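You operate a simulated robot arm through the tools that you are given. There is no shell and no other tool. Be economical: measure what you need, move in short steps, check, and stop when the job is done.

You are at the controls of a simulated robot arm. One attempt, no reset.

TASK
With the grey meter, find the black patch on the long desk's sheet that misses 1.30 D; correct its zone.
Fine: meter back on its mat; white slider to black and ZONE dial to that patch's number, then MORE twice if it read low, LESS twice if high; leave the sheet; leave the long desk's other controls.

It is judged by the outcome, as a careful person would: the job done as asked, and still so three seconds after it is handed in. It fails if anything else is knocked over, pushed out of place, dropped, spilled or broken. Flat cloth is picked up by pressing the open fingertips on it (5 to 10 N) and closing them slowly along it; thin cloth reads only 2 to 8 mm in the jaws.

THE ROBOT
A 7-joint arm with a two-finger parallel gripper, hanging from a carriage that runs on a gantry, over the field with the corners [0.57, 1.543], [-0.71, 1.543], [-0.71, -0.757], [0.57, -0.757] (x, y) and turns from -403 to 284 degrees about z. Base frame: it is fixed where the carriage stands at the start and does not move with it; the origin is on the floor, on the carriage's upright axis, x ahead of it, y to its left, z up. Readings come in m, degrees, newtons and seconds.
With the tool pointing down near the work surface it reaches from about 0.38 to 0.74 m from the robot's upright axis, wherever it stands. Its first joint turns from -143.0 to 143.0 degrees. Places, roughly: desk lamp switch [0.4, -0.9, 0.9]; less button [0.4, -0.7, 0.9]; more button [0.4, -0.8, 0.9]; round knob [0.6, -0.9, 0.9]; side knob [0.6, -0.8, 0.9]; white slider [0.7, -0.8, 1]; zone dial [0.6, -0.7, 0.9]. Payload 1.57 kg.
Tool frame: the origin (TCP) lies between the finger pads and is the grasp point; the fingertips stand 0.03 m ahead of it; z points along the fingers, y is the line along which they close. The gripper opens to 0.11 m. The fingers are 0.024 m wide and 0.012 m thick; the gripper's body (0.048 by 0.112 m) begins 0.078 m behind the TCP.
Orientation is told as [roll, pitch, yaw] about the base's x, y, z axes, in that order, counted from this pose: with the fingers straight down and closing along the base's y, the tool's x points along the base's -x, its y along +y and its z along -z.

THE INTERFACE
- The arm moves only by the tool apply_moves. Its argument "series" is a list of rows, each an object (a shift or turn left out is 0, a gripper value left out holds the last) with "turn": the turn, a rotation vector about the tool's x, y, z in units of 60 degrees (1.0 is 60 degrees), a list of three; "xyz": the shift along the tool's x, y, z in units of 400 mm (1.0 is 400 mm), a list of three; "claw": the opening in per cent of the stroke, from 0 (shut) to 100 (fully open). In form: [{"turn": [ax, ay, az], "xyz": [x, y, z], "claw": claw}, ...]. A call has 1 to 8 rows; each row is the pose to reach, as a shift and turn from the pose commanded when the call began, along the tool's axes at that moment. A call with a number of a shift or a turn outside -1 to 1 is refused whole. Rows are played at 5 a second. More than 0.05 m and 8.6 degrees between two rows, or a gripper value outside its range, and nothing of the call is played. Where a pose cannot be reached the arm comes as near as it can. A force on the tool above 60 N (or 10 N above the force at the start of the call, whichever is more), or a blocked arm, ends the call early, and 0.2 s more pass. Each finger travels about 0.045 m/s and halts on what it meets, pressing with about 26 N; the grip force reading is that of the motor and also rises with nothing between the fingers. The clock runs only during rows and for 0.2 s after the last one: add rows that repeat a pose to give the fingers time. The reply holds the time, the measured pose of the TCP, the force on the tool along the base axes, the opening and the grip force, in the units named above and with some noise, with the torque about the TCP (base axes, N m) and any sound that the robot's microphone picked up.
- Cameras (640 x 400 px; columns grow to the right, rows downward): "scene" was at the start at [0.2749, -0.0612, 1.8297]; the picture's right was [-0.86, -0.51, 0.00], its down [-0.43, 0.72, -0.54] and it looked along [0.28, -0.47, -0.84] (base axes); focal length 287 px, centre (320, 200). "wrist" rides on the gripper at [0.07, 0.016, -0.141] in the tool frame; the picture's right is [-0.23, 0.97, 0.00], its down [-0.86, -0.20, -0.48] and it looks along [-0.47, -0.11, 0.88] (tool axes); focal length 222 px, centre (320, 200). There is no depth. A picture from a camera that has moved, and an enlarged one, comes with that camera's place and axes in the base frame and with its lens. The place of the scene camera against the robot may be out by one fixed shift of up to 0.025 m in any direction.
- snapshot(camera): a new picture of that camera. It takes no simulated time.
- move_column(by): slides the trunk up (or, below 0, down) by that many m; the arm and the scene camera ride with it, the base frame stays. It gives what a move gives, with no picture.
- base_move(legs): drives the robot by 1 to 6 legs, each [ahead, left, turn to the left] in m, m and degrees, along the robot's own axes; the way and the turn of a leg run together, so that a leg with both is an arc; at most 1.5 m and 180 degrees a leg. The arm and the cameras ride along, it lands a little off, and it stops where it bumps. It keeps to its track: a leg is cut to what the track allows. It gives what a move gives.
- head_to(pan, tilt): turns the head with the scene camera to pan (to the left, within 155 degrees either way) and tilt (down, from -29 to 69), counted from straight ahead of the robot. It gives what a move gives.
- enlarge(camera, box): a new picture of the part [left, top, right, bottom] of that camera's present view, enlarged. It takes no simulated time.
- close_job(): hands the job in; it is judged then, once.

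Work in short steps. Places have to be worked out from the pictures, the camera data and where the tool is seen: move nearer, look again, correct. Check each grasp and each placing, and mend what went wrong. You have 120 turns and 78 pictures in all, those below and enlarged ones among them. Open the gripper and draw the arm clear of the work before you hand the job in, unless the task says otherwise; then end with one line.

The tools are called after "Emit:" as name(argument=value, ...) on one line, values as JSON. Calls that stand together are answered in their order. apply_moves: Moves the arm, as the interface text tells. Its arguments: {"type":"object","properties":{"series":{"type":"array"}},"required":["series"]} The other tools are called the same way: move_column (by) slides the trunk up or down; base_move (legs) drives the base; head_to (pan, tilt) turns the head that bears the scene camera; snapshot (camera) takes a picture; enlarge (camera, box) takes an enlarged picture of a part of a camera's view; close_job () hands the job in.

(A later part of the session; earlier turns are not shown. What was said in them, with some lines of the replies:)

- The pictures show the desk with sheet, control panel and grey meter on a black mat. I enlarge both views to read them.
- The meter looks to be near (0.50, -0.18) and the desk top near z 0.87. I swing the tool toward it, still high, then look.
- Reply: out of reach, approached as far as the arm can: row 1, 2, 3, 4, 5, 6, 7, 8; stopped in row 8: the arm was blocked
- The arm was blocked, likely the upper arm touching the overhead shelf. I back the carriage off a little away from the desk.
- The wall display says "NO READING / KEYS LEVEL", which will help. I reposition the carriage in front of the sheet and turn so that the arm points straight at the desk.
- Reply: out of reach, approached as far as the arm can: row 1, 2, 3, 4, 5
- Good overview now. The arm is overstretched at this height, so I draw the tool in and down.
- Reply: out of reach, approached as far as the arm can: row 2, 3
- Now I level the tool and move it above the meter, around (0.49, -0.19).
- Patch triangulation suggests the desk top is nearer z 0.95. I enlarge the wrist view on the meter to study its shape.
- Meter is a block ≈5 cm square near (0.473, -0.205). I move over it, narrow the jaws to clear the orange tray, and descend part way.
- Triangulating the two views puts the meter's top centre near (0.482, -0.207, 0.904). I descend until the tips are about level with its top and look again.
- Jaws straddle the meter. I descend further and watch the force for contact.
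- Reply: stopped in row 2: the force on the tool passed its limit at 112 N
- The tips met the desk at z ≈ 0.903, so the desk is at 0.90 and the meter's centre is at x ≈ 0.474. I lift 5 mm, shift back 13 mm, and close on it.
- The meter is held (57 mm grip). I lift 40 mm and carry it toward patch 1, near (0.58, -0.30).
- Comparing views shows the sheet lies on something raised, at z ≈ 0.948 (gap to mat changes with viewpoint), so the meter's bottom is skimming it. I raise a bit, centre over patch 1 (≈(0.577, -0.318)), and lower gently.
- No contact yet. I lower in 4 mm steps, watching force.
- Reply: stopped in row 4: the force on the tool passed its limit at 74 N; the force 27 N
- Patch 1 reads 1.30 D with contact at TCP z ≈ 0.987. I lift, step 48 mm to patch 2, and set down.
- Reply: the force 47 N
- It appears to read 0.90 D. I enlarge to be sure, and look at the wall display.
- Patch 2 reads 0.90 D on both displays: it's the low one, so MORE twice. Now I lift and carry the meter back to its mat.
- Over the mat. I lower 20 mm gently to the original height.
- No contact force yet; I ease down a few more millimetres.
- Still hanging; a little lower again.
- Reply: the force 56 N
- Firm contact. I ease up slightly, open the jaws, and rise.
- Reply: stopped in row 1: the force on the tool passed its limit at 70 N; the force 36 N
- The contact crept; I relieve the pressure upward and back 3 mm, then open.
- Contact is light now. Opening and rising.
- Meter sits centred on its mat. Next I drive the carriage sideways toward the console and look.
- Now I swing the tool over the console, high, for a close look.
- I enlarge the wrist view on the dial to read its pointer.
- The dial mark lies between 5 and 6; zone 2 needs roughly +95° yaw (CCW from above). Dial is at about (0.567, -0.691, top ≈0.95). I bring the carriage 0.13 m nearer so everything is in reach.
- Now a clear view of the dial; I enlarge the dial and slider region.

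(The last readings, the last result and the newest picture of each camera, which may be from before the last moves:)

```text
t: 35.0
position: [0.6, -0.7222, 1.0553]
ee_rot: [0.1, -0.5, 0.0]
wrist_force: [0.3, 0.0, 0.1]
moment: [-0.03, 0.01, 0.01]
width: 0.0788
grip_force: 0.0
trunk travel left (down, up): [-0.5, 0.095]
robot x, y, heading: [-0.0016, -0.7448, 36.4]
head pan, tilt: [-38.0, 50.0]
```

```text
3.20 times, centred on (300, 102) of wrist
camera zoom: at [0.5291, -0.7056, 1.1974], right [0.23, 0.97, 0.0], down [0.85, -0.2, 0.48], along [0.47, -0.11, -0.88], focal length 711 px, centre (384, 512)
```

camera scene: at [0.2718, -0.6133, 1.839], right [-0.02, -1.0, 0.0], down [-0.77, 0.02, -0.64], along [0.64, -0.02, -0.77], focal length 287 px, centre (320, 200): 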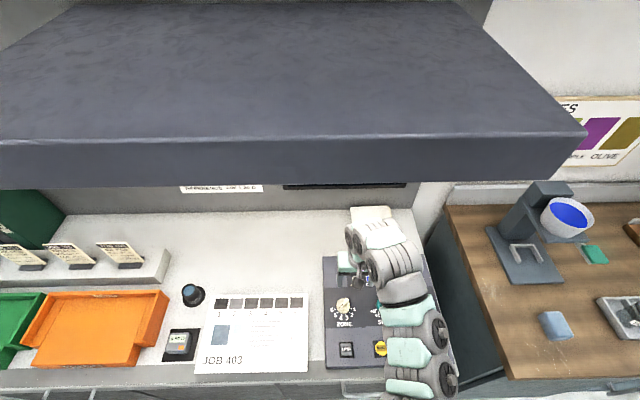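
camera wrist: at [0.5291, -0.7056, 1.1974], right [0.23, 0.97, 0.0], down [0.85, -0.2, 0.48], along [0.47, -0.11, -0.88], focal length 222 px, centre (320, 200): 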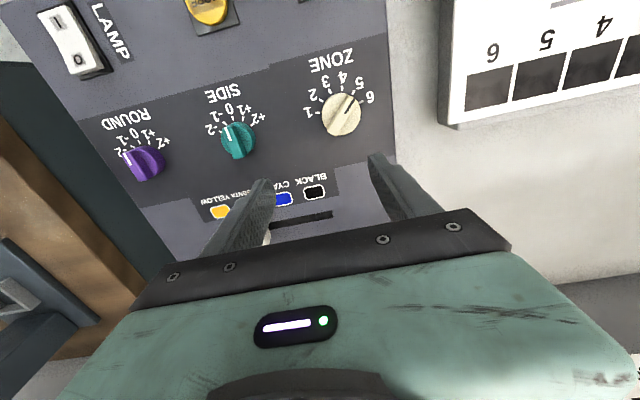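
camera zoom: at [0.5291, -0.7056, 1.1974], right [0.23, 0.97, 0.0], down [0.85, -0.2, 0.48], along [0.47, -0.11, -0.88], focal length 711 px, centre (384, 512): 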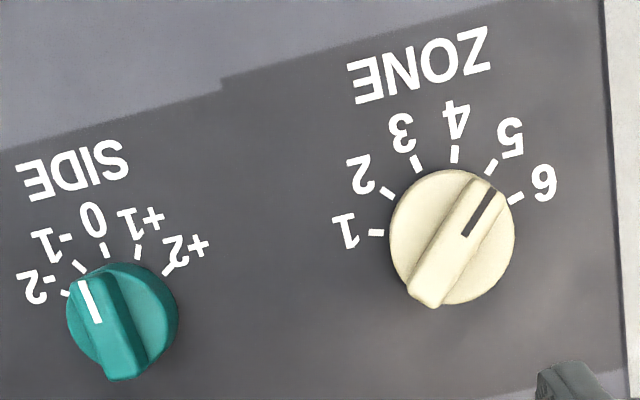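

The mark is at 5, so zone 2 is three 30° detents away: +90°. I rotate the jaws to -45° to straddle the ridge, centre at (0.569, -0.691), and narrow the jaws.

Emit:
apply_moves(series=[{"turn": [0, 0, 0.125], "xyz": [0.02, 0.02, 0], "claw": 40}, {"turn": [0, 0, 0.25], "xyz": [0.04, 0.04, 0], "claw": 40}, {"turn": [0, 0, 0.375], "xyz": [0.06, 0.06, 0], "claw": 40}, {"turn": [0, 0, 0.5], "xyz": [0.0775, 0.0775, 0.02], "claw": 40}, {"turn": [0, 0, 0.625], "xyz": [0.0775, 0.0775, 0.06], "claw": 40}, {"turn": [0, 0, 0.75], "xyz": [0.0775, 0.0775, 0.12], "claw": 40}, {"turn": [0, 0, 0.75], "xyz": [0.0775, 0.0775, 0.15], "claw": 40}])

Emit:
snapshot(camera="wrist")

```text
t: 36.5
position: [0.5699, -0.6943, 0.9957]
ee_rot: [0.2, -0.3, -44.9]
wrist_force: [-0.3, 0.0, -0.3]
moment: [-0.02, 0.04, 0.02]
width: 0.0443
grip_force: 0.1
trunk travel left (down, up): [-0.5, 0.095]
robot x, y, heading: [-0.0034, -0.7392, 36.5]
head pan, tilt: [-38.0, 50.0]
```

```text
38 pictures are left
camera wrist: at [0.5303, -0.631, 1.1378], right [0.85, 0.53, 0.0], down [0.46, -0.75, 0.48], along [0.26, -0.41, -0.88], focal length 222 px, centre (320, 200)
```

wrist: 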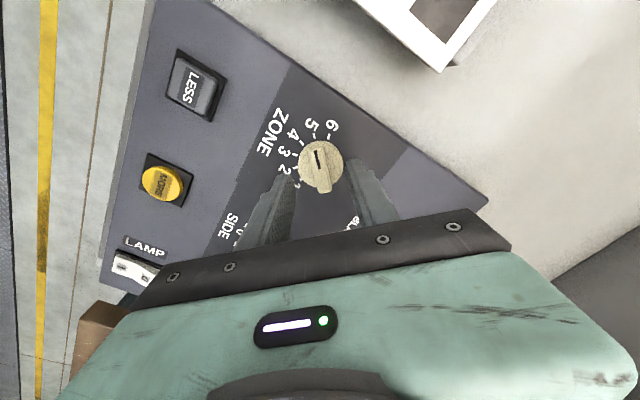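

Knob is centred between the jaws. I descend toward the knob's face in steps.

Emit:
apply_moves(series=[{"xyz": [0, 0, 0.03]}, {"xyz": [0, 0, 0.05]}, {"xyz": [0, 0, 0.06]}, {"xyz": [0, 0, 0.07]}])

Emit:
snapshot(camera="wrist")

```text
t: 37.5
position: [0.5713, -0.6917, 0.9679]
ee_rot: [0.3, -0.3, -45.0]
wrist_force: [0.0, -0.1, 0.6]
moment: [0.01, -0.03, 0.0]
width: 0.044
grip_force: 0.1
trunk travel left (down, up): [-0.5, 0.095]
robot x, y, heading: [-0.0012, -0.738, 36.7]
head pan, tilt: [-38.0, 50.0]
```

```text
37 pictures are left
camera wrist: at [0.5307, -0.63, 1.1095], right [0.85, 0.53, 0.01], down [0.46, -0.75, 0.48], along [0.26, -0.41, -0.88], focal length 222 px, centre (320, 200)
```

wrist: 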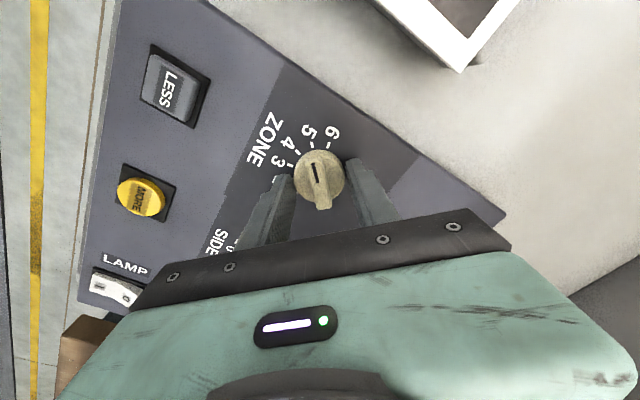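

Still no contact with the tips at 0.938; I go a bit lower.

Emit:
apply_moves(series=[{"xyz": [0, 0, 0.01]}, {"xyz": [0, 0, 0.02]}, {"xyz": [0, 0, 0.025]}])

Emit:
enlarge(camera="wrist", box=[240, 110, 400, 250])

```text
t: 38.4
position: [0.5715, -0.6888, 0.9605]
ee_rot: [0.4, -0.4, -44.7]
wrist_force: [-12.6, 4.3, 37.3]
moment: [-0.41, 1.43, -0.36]
width: 0.0482
grip_force: 2.7
trunk travel left (down, up): [-0.5, 0.095]
robot x, y, heading: [-0.0017, -0.7375, 36.7]
head pan, tilt: [-38.0, 50.0]
```

```text
2.86 times, centred on (320, 180) of wrist
camera zoom: at [0.5316, -0.6281, 1.1017], right [0.85, 0.53, 0.01], down [0.46, -0.74, 0.48], along [0.26, -0.4, -0.88], focal length 635 px, centre (320, 257)
```

zoom: 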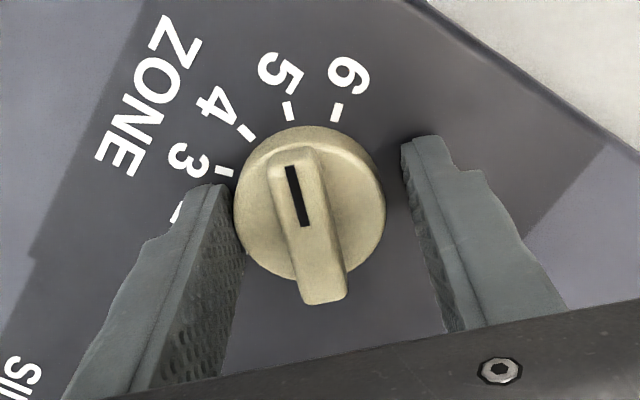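

The tips met the console at ≈0.931, straddling the whole knob, with the left finger tight. I ease up 3 mm, centre by 4 mm, and close on the knob.

Emit:
apply_moves(series=[{"xyz": [0, 0, -0.008], "claw": 45}, {"xyz": [0, -0.01, -0.008], "claw": 45}, {"xyz": [0, -0.01, -0.006], "claw": 36}, {"xyz": [0, -0.01, -0.006], "claw": 28}, {"xyz": [0, -0.01, -0.006], "claw": 20}])

Emit:
enlarge(camera="wrist", box=[240, 110, 400, 250])

```text
t: 39.5
position: [0.5692, -0.6912, 0.961]
ee_rot: [0.5, -0.2, -44.8]
wrist_force: [11.7, 9.3, -9.4]
moment: [0.37, -0.26, -0.01]
width: 0.0418
grip_force: 18.6
trunk travel left (down, up): [-0.5, 0.095]
robot x, y, heading: [-0.0021, -0.7405, 36.9]
head pan, tilt: [-38.0, 50.0]
```

```text
2.86 times, centred on (320, 180) of wrist
camera zoom: at [0.5289, -0.63, 1.1023], right [0.85, 0.53, 0.01], down [0.46, -0.75, 0.48], along [0.26, -0.4, -0.88], focal length 635 px, centre (320, 257)
```

zoom: 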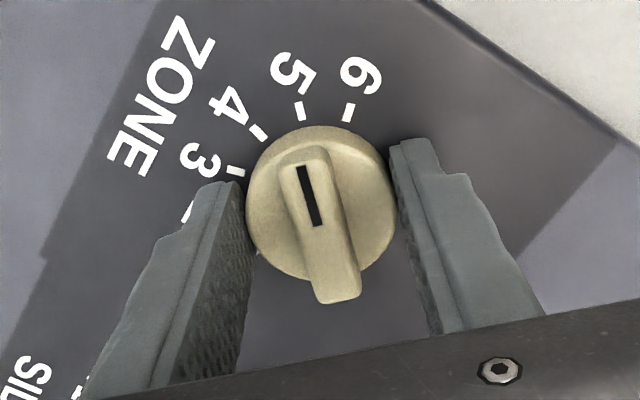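

Gripped on the knob (41.8 mm). I relax the side load slightly and turn 45° counter-clockwise.

Emit:
apply_moves(series=[{"xyz": [0, 0.004, 0]}, {"turn": [0, 0, -0.125], "xyz": [0, 0.004, 0]}, {"turn": [0, 0, -0.25], "xyz": [0, 0.004, 0]}, {"turn": [0, 0, -0.375], "xyz": [0, 0.004, 0]}, {"turn": [0, 0, -0.5], "xyz": [0, 0.004, 0]}, {"turn": [0, 0, -0.625], "xyz": [0, 0.004, 0]}, {"turn": [0, 0, -0.75], "xyz": [0, 0.004, 0]}, {"turn": [0, 0, -0.75], "xyz": [0, 0.004, 0]}])

Emit:
enlarge(camera="wrist", box=[240, 110, 400, 250])

```text
t: 41.4
position: [0.568, -0.6919, 0.9609]
ee_rot: [0.1, -0.4, 0.2]
wrist_force: [-3.3, 7.4, 7.4]
moment: [0.12, 0.34, 0.01]
width: 0.0415
grip_force: 45.1
trunk travel left (down, up): [-0.5, 0.095]
robot x, y, heading: [0.0005, -0.7406, 36.8]
head pan, tilt: [-38.0, 50.0]
```

```text
2.86 times, centred on (320, 180) of wrist
camera zoom: at [0.497, -0.6752, 1.1019], right [0.22, 0.97, 0.0], down [0.85, -0.2, 0.48], along [0.47, -0.11, -0.88], focal length 635 px, centre (320, 257)
```

zoom: 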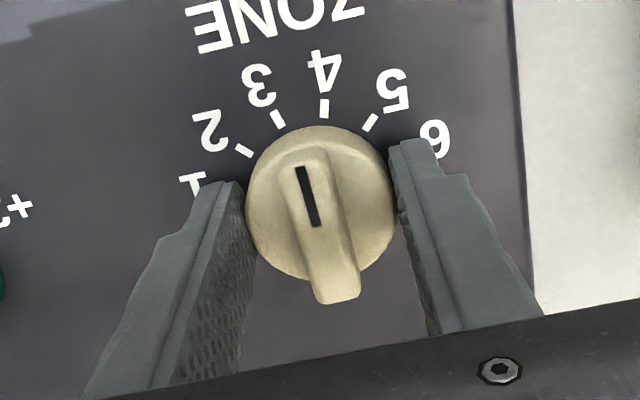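

It turned with the jaws; the mark now lies between 3 and 4. Another 45°.

Emit:
apply_moves(series=[{"turn": [0, 0, -0.125]}, {"turn": [0, 0, -0.25]}, {"turn": [0, 0, -0.375]}, {"turn": [0, 0, -0.5]}, {"turn": [0, 0, -0.625]}, {"turn": [0, 0, -0.75]}, {"turn": [0, 0, -0.75]}])

Emit:
enlarge(camera="wrist", box=[240, 110, 400, 250])

```text
t: 43.0
position: [0.5699, -0.693, 0.9606]
ee_rot: [-0.3, -0.4, 45.2]
wrist_force: [-0.6, 2.0, 3.4]
moment: [0.36, -0.61, -0.01]
width: 0.0415
grip_force: 44.9
trunk travel left (down, up): [-0.5, 0.095]
robot x, y, heading: [-0.0013, -0.7404, 36.3]
head pan, tilt: [-38.0, 50.0]
```

```text
2.86 times, centred on (320, 180) of wrist
camera zoom: at [0.5064, -0.7299, 1.1018], right [-0.53, 0.85, 0.0], down [0.74, 0.47, 0.48], along [0.41, 0.25, -0.88], focal length 635 px, centre (320, 257)
```

zoom: 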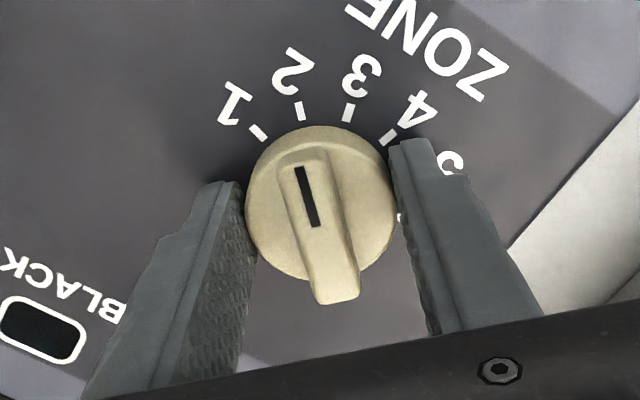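

The mark points at 2 just as it pointed at 5 before. I open, rise and check.

Emit:
apply_moves(series=[{"claw": 46}, {"claw": 50}, {"xyz": [0, 0, -0.08], "claw": 50}, {"xyz": [0, 0, -0.18], "claw": 50}])

Emit:
snapshot(camera="wrist")

Emit:
enlarge(camera="wrist", box=[200, 80, 420, 230])

```text
t: 44.0
position: [0.5666, -0.6933, 1.0331]
ee_rot: [-0.2, -0.3, 45.0]
wrist_force: [-0.9, -0.5, 0.7]
moment: [-0.01, -0.07, -0.01]
width: 0.0548
grip_force: 0.0
trunk travel left (down, up): [-0.5, 0.095]
robot x, y, heading: [0.001, -0.7427, 36.7]
head pan, tilt: [-38.0, 50.0]
```

```text
32 pictures are left
camera wrist: at [0.5054, -0.731, 1.174], right [-0.53, 0.85, 0.0], down [0.74, 0.46, 0.48], along [0.41, 0.25, -0.88], focal length 222 px, centre (320, 200)
```

wrist: 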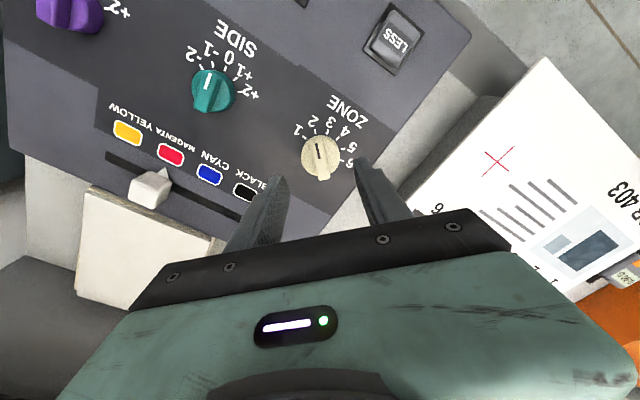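

```text
2.67 times, centred on (310, 155) of wrist
camera zoom: at [0.5054, -0.731, 1.174], right [-0.53, 0.85, 0.0], down [0.74, 0.46, 0.48], along [0.41, 0.25, -0.88], focal length 592 px, centre (347, 320)
```

zoom: 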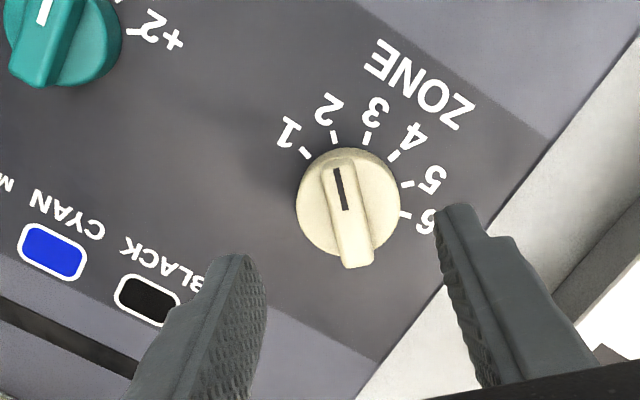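

The dial reads 2. The slider knob is at magenta, near (0.69, -0.83); black is at y ≈ -0.744. I turn the jaws back square and move above the slider.

Emit:
apply_moves(series=[{"turn": [0, 0, 0.125], "xyz": [0.004, -0.077, 0]}, {"turn": [0, 0, 0.25], "xyz": [0.008, -0.153, 0]}, {"turn": [0, 0, 0.375], "xyz": [0.012, -0.23, 0]}, {"turn": [0, 0, 0.5], "xyz": [0.016, -0.306, 0]}, {"turn": [0, 0, 0.625], "xyz": [0.02, -0.383, 0]}, {"turn": [0, 0, 0.75], "xyz": [0.025, -0.46, 0]}])

Emit:
snapshot(camera="wrist")

```text
t: 45.4
position: [0.6922, -0.8287, 1.0324]
ee_rot: [0.1, -0.5, 0.0]
wrist_force: [-0.4, 0.9, -0.5]
moment: [-0.01, -0.04, -0.02]
width: 0.0551
grip_force: 0.0
trunk travel left (down, up): [-0.5, 0.095]
robot x, y, heading: [0.0006, -0.7446, 36.5]
head pan, tilt: [-38.0, 50.0]
```

```text
30 pictures are left
camera wrist: at [0.6209, -0.8124, 1.174], right [0.23, 0.97, 0.0], down [0.85, -0.2, 0.48], along [0.47, -0.11, -0.88], focal length 222 px, centre (320, 200)
```

wrist: 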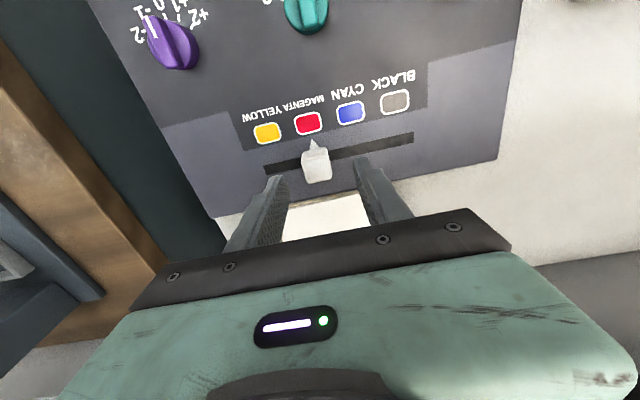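

Slider knob at ≈(0.695, -0.834, 0.953). I centre and descend astride it.

Emit:
apply_moves(series=[{"xyz": [-0.006, -0.013, 0.05]}, {"xyz": [-0.006, -0.013, 0.1]}, {"xyz": [-0.006, -0.013, 0.14]}, {"xyz": [-0.006, -0.013, 0.155]}])

Emit:
snapshot(camera="wrist")

```text
t: 46.4
position: [0.6937, -0.8344, 0.9701]
ee_rot: [0.2, -0.3, 0.2]
wrist_force: [-0.6, -0.1, -0.3]
moment: [-0.02, 0.01, 0.01]
width: 0.055
grip_force: 0.2
trunk travel left (down, up): [-0.5, 0.095]
robot x, y, heading: [-0.0001, -0.745, 36.5]
head pan, tilt: [-38.0, 50.0]
```

```text
29 pictures are left
camera wrist: at [0.6223, -0.818, 1.1119], right [0.22, 0.97, 0.0], down [0.85, -0.2, 0.48], along [0.47, -0.11, -0.88], focal length 222 px, centre (320, 200)
```

wrist: 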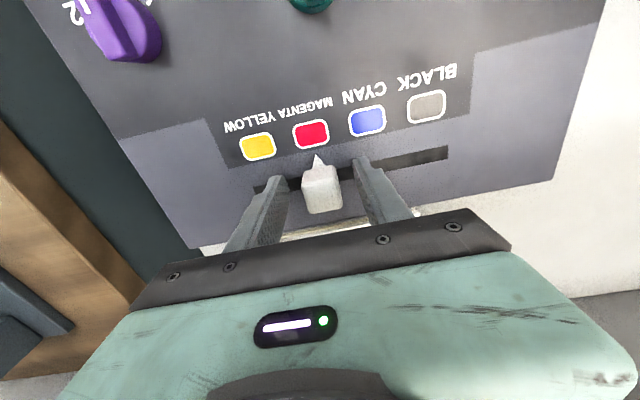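

Jaws straddle the knob; closing on it.

Emit:
apply_moves(series=[{"xyz": [0, 0, 0.003], "claw": 38}, {"xyz": [0, 0, 0.003], "claw": 28}, {"xyz": [0, 0, 0.003], "claw": 20}, {"xyz": [0, 0, 0.003], "claw": 15}])

```text
t: 47.4
position: [0.6937, -0.8349, 0.9687]
ee_rot: [0.1, -0.3, 0.2]
wrist_force: [0.8, 1.9, -0.7]
moment: [-0.05, 0.34, -0.13]
width: 0.0281
grip_force: 28.1
trunk travel left (down, up): [-0.5, 0.095]
robot x, y, heading: [0.0019, -0.739, 37.0]
head pan, tilt: [-38.0, 50.0]
```

Held at 28 mm. I slide it 91 mm toward black.

Emit:
apply_moves(series=[{"xyz": [0, 0.03, 0]}, {"xyz": [0, 0.065, 0]}, {"xyz": [0, 0.1, 0]}, {"xyz": [0, 0.135, 0]}, {"xyz": [0, 0.17, 0]}, {"xyz": [0, 0.2, 0]}, {"xyz": [0, 0.227, 0]}, {"xyz": [0, 0.227, 0]}])

Emit:
snapshot(camera="wrist")

```text
t: 49.1
position: [0.6939, -0.7437, 0.9698]
ee_rot: [0.1, -0.3, 0.1]
wrist_force: [-9.3, -0.3, 16.4]
moment: [-0.21, 0.79, -0.15]
width: 0.0276
grip_force: 38.2
trunk travel left (down, up): [-0.5, 0.095]
robot x, y, heading: [-0.0023, -0.7381, 36.8]
head pan, tilt: [-38.0, 50.0]
```

```text
28 pictures are left
camera wrist: at [0.6223, -0.7275, 1.1109], right [0.22, 0.97, 0.0], down [0.85, -0.2, 0.48], along [0.47, -0.11, -0.88], focal length 222 px, centre (320, 200)
```

wrist: 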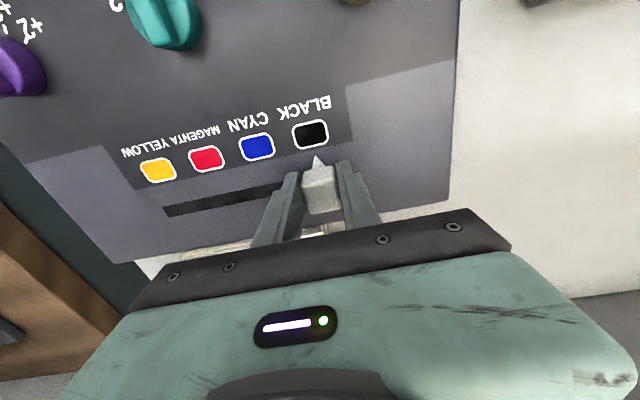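

Pointer is at black just as it was at magenta before. I release and rise.

Emit:
apply_moves(series=[{"claw": 35}, {"claw": 50}, {"xyz": [0, 0, -0.1], "claw": 50}, {"xyz": [0, 0, -0.2], "claw": 50}])

Emit:
snapshot(camera="wrist")

```text
t: 50.1
position: [0.6932, -0.7451, 1.049]
ee_rot: [0.1, -0.4, 0.1]
wrist_force: [-0.5, 0.2, 0.0]
moment: [0.05, -0.03, 0.0]
width: 0.0551
grip_force: 0.1
trunk travel left (down, up): [-0.5, 0.095]
robot x, y, heading: [0.0019, -0.7426, 36.3]
head pan, tilt: [-38.0, 50.0]
```

```text
27 pictures are left
camera wrist: at [0.6226, -0.7276, 1.1907], right [0.23, 0.97, 0.0], down [0.85, -0.2, 0.48], along [0.47, -0.11, -0.87], focal length 222 px, centre (320, 200)
```

wrist: 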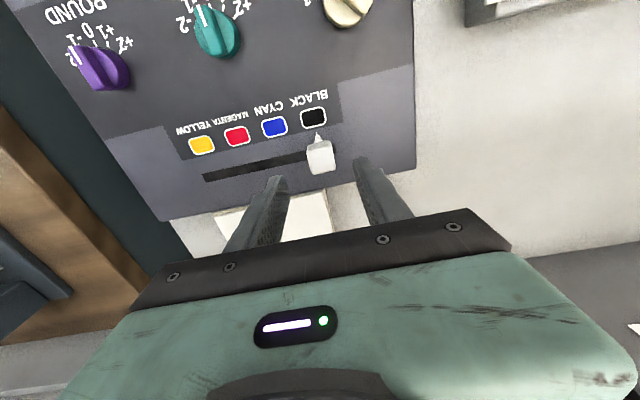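

Slider set. Now I close the fingers and go above MORE, near (0.448, -0.79).

Emit:
apply_moves(series=[{"xyz": [0.1, -0.02, 0], "claw": 30}, {"xyz": [0.2, -0.04, 0], "claw": 0}, {"xyz": [0.3, -0.06, 0], "claw": 0}, {"xyz": [0.4, -0.08, 0], "claw": 0}, {"xyz": [0.5, -0.1, 0], "claw": 0}, {"xyz": [0.6125, -0.1125, 0], "claw": 0}])

Emit:
snapshot(camera="wrist")

```text
t: 51.5
position: [0.4467, -0.7896, 1.0483]
ee_rot: [0.1, -0.3, 0.1]
wrist_force: [1.0, -0.1, -0.1]
moment: [0.0, 0.02, -0.01]
width: 0.0
grip_force: 21.1
trunk travel left (down, up): [-0.5, 0.095]
robot x, y, heading: [-0.0025, -0.7389, 37.0]
head pan, tilt: [-38.0, 50.0]
```

```text
26 pictures are left
camera wrist: at [0.3755, -0.7728, 1.1902], right [0.23, 0.97, 0.0], down [0.85, -0.2, 0.48], along [0.47, -0.11, -0.88], focal length 222 px, centre (320, 200)
```

wrist: 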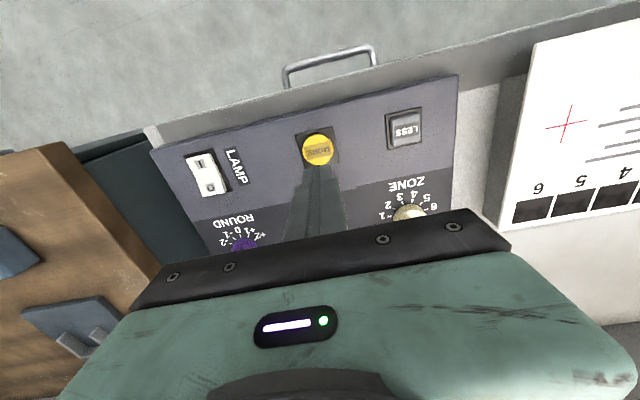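

MORE lies at ≈(0.446, -0.7915), right under the tips. I descend to just above it.

Emit:
apply_moves(series=[{"xyz": [0.002, -0.005, 0.07]}, {"xyz": [0.002, -0.005, 0.13]}, {"xyz": [0.002, -0.005, 0.16]}])

Emit:
enlarge(camera="wrist", box=[220, 100, 420, 240])

Emit:
snapshot(camera="scene")

```text
t: 52.4
position: [0.4474, -0.7908, 0.984]
ee_rot: [-0.1, -0.4, 0.1]
wrist_force: [0.1, 0.4, -0.2]
moment: [0.03, -0.01, 0.01]
width: 0.0
grip_force: 21.2
trunk travel left (down, up): [-0.5, 0.095]
robot x, y, heading: [-0.0004, -0.7462, 36.4]
head pan, tilt: [-38.0, 50.0]
```

```text
2.86 times, centred on (320, 170) of wrist
camera zoom: at [0.3771, -0.775, 1.1255], right [0.22, 0.97, 0.0], down [0.85, -0.2, 0.48], along [0.47, -0.11, -0.87], focal length 635 px, centre (320, 286)
```

zoom: 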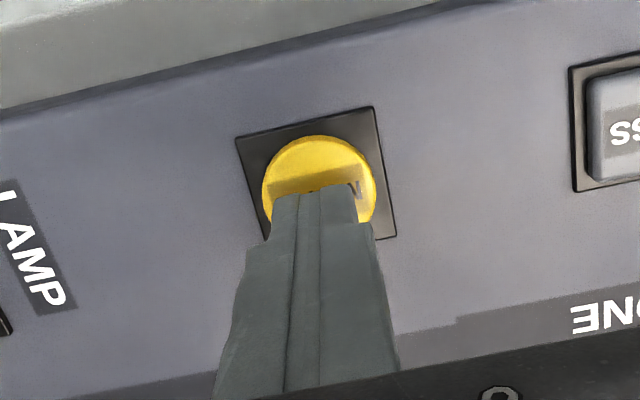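

```text
24 pictures are left
camera scene: at [0.2718, -0.6133, 1.839], right [-0.02, -1.0, 0.0], down [-0.77, 0.02, -0.64], along [0.64, -0.02, -0.77], focal length 287 px, centre (320, 200)
```

scene: 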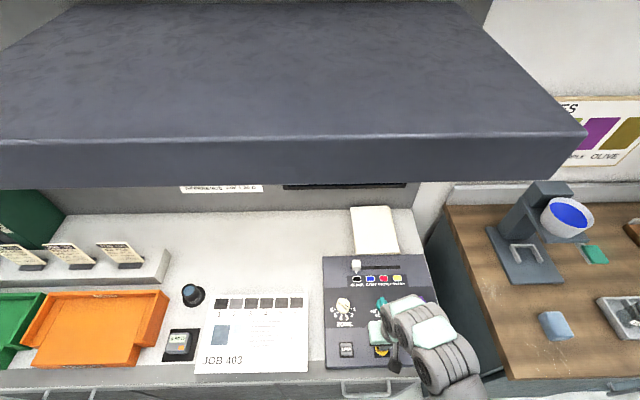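

Tip is over the button. I press down in 2 mm steps and listen for a click.

Emit:
apply_moves(series=[{"xyz": [0, 0, 0.005]}, {"xyz": [0, 0, 0.01]}, {"xyz": [0, 0, 0.015]}, {"xyz": [0, 0, 0.02]}])

```text
t: 53.4
position: [0.4478, -0.7921, 0.976]
ee_rot: [-0.1, -0.3, 0.1]
wrist_force: [0.3, 1.2, 0.1]
moment: [-0.02, 0.01, 0.0]
width: 0.0
grip_force: 21.9
trunk travel left (down, up): [-0.5, 0.095]
robot x, y, heading: [-0.0045, -0.7406, 36.8]
head pan, tilt: [-38.0, 50.0]
```

No contact yet (tip 0.946). Further down in 2 mm steps.

Emit:
apply_moves(series=[{"xyz": [0, 0, 0.005]}, {"xyz": [0, 0, 0.01]}, {"xyz": [0, 0, 0.015]}])

```text
t: 54.1
position: [0.4492, -0.7921, 0.9704]
ee_rot: [0.1, -0.4, 0.2]
wrist_force: [0.4, 0.5, -0.4]
moment: [0.03, 0.01, 0.0]
width: 0.0001
grip_force: 21.4
trunk travel left (down, up): [-0.5, 0.095]
robot x, y, heading: [-0.003, -0.7414, 36.7]
head pan, tilt: [-38.0, 50.0]
```

Still free at tip 0.940; continuing.

Emit:
apply_moves(series=[{"xyz": [0, 0, 0.004]}, {"xyz": [0, 0, 0.008]}, {"xyz": [0, 0, 0.012]}])

```text
t: 55.0
position: [0.4486, -0.792, 0.9656]
ee_rot: [-0.1, -0.4, 0.1]
wrist_force: [0.1, 1.9, 2.9]
moment: [0.04, 0.02, 0.02]
width: 0.0001
grip_force: 21.0
trunk travel left (down, up): [-0.5, 0.095]
robot x, y, heading: [0.0019, -0.7449, 36.7]
head pan, tilt: [-38.0, 50.0]
heard: click
```

A click: first press. I rise 12 mm to release it fully.

Emit:
apply_moves(series=[{"xyz": [0, 0, -0.015]}, {"xyz": [0, 0, -0.03]}, {"xyz": [0, 0, -0.03]}])

Emit:
enlarge(camera="wrist", box=[220, 100, 420, 240])

```text
t: 55.8
position: [0.4497, -0.7921, 0.9778]
ee_rot: [0.1, -0.3, 0.1]
wrist_force: [0.4, -0.6, 0.2]
moment: [-0.01, -0.03, 0.0]
width: 0.0001
grip_force: 21.0
trunk travel left (down, up): [-0.5, 0.095]
robot x, y, heading: [-0.0004, -0.7429, 36.9]
head pan, tilt: [-38.0, 50.0]
```

```text
2.86 times, centred on (320, 170) of wrist
camera zoom: at [0.377, -0.7751, 1.119], right [0.23, 0.97, 0.0], down [0.85, -0.2, 0.48], along [0.47, -0.11, -0.88], focal length 635 px, centre (320, 286)
```

zoom: 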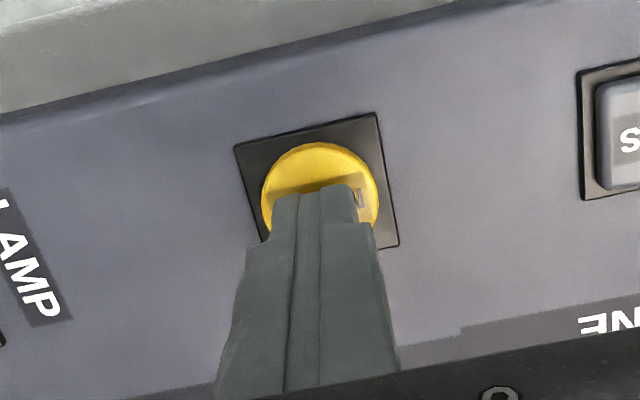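

Button is released. Second press, in the same manner.

Emit:
apply_moves(series=[{"xyz": [0, 0, 0.012]}, {"xyz": [0, 0, 0.02]}, {"xyz": [0, 0, 0.025]}, {"xyz": [0, 0, 0.03]}, {"xyz": [0, 0, 0.031]}])

```text
t: 57.0
position: [0.4484, -0.7918, 0.9643]
ee_rot: [0.0, -0.3, 0.2]
wrist_force: [-1.3, 1.3, 3.2]
moment: [0.03, 0.01, 0.0]
width: 0.0001
grip_force: 21.5
trunk travel left (down, up): [-0.5, 0.095]
robot x, y, heading: [-0.0019, -0.7427, 36.7]
head pan, tilt: [-38.0, 50.0]
heard: click
```

Second click. I rise well clear, back the carriage off, and check the displays and console.

Emit:
apply_moves(series=[{"xyz": [0, 0, -0.05]}, {"xyz": [0, 0, -0.15]}, {"xyz": [0, 0, -0.25]}])

Emit:
base_move(legs=[[-0.201, 0.149, 0]])

Emit:
snapshot(camera="scene")

```text
t: 57.8
position: [0.4463, -0.7919, 1.0642]
ee_rot: [0.0, -0.3, 0.1]
wrist_force: [0.7, -0.1, 0.2]
moment: [-0.03, -0.02, 0.03]
width: 0.0002
grip_force: 21.1
trunk travel left (down, up): [-0.5, 0.095]
robot x, y, heading: [0.0009, -0.7436, 36.3]
head pan, tilt: [-38.0, 50.0]
```

```text
t: 59.6
position: [0.1974, -0.7934, 1.0633]
ee_rot: [-0.1, -0.4, 0.1]
wrist_force: [0.5, -0.4, 0.2]
moment: [0.02, -0.04, 0.0]
width: 0.0001
grip_force: 21.5
trunk travel left (down, up): [-0.5, 0.095]
robot x, y, heading: [-0.2501, -0.7479, 36.7]
head pan, tilt: [-38.0, 50.0]
```

```text
22 pictures are left
camera scene: at [0.0219, -0.6152, 1.839], right [-0.02, -1.0, 0.0], down [-0.77, 0.02, -0.64], along [0.64, -0.02, -0.77], focal length 287 px, centre (320, 200)
```

scene: 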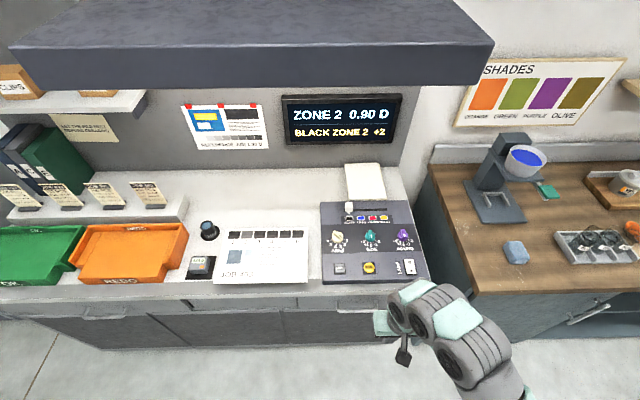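

The display reads "BLACK ZONE 2 +2". I open the gripper and take one final enlarged check.

Emit:
apply_moves(series=[{"claw": 50}, {"claw": 100}, {"claw": 100}, {"claw": 100}])

Emit:
enlarge(camera="scene", box=[180, 80, 440, 300])

```text
t: 60.6
position: [0.1972, -0.7934, 1.0643]
ee_rot: [0.0, -0.4, 0.1]
wrist_force: [-0.4, 0.2, -0.2]
moment: [0.0, 0.02, -0.05]
width: 0.0841
grip_force: 0.1
trunk travel left (down, up): [-0.5, 0.095]
robot x, y, heading: [-0.2494, -0.7431, 36.5]
head pan, tilt: [-38.0, 50.0]
```

```text
1.82 times, centred on (310, 190) of scene
camera zoom: at [0.0219, -0.6152, 1.839], right [-0.02, -1.0, 0.0], down [-0.77, 0.02, -0.64], along [0.64, -0.02, -0.77], focal length 521 px, centre (338, 218)
```

zoom: 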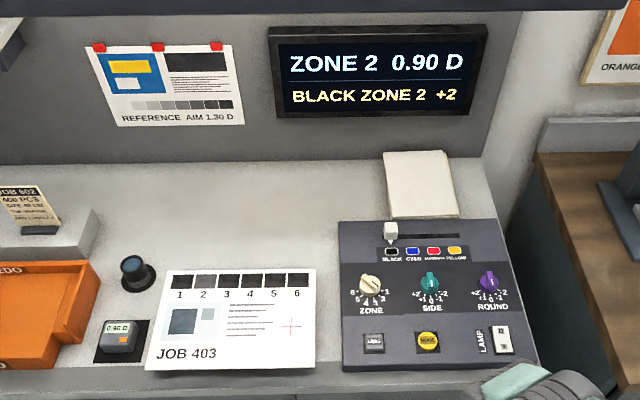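

Everything is in place: meter on its mat, sheet unmoved, slider at black, dial at 2, and the arm is clear and open. I hand the job in.

Emit:
close_job()

```text
The job is handed in.
```

Patch 2 missed the aim: it read low, at 0.90 D. I set the slider to black and the ZONE dial to 2, then pressed MORE twice; the wall display now shows "BLACK ZONE 2 +2". The meter is back on its mat and the sheet and other controls look unchanged. I measured only patches 1 (1.30 D) and 2, and left 3 to 6 unmeasured because the task said only one patch misses.
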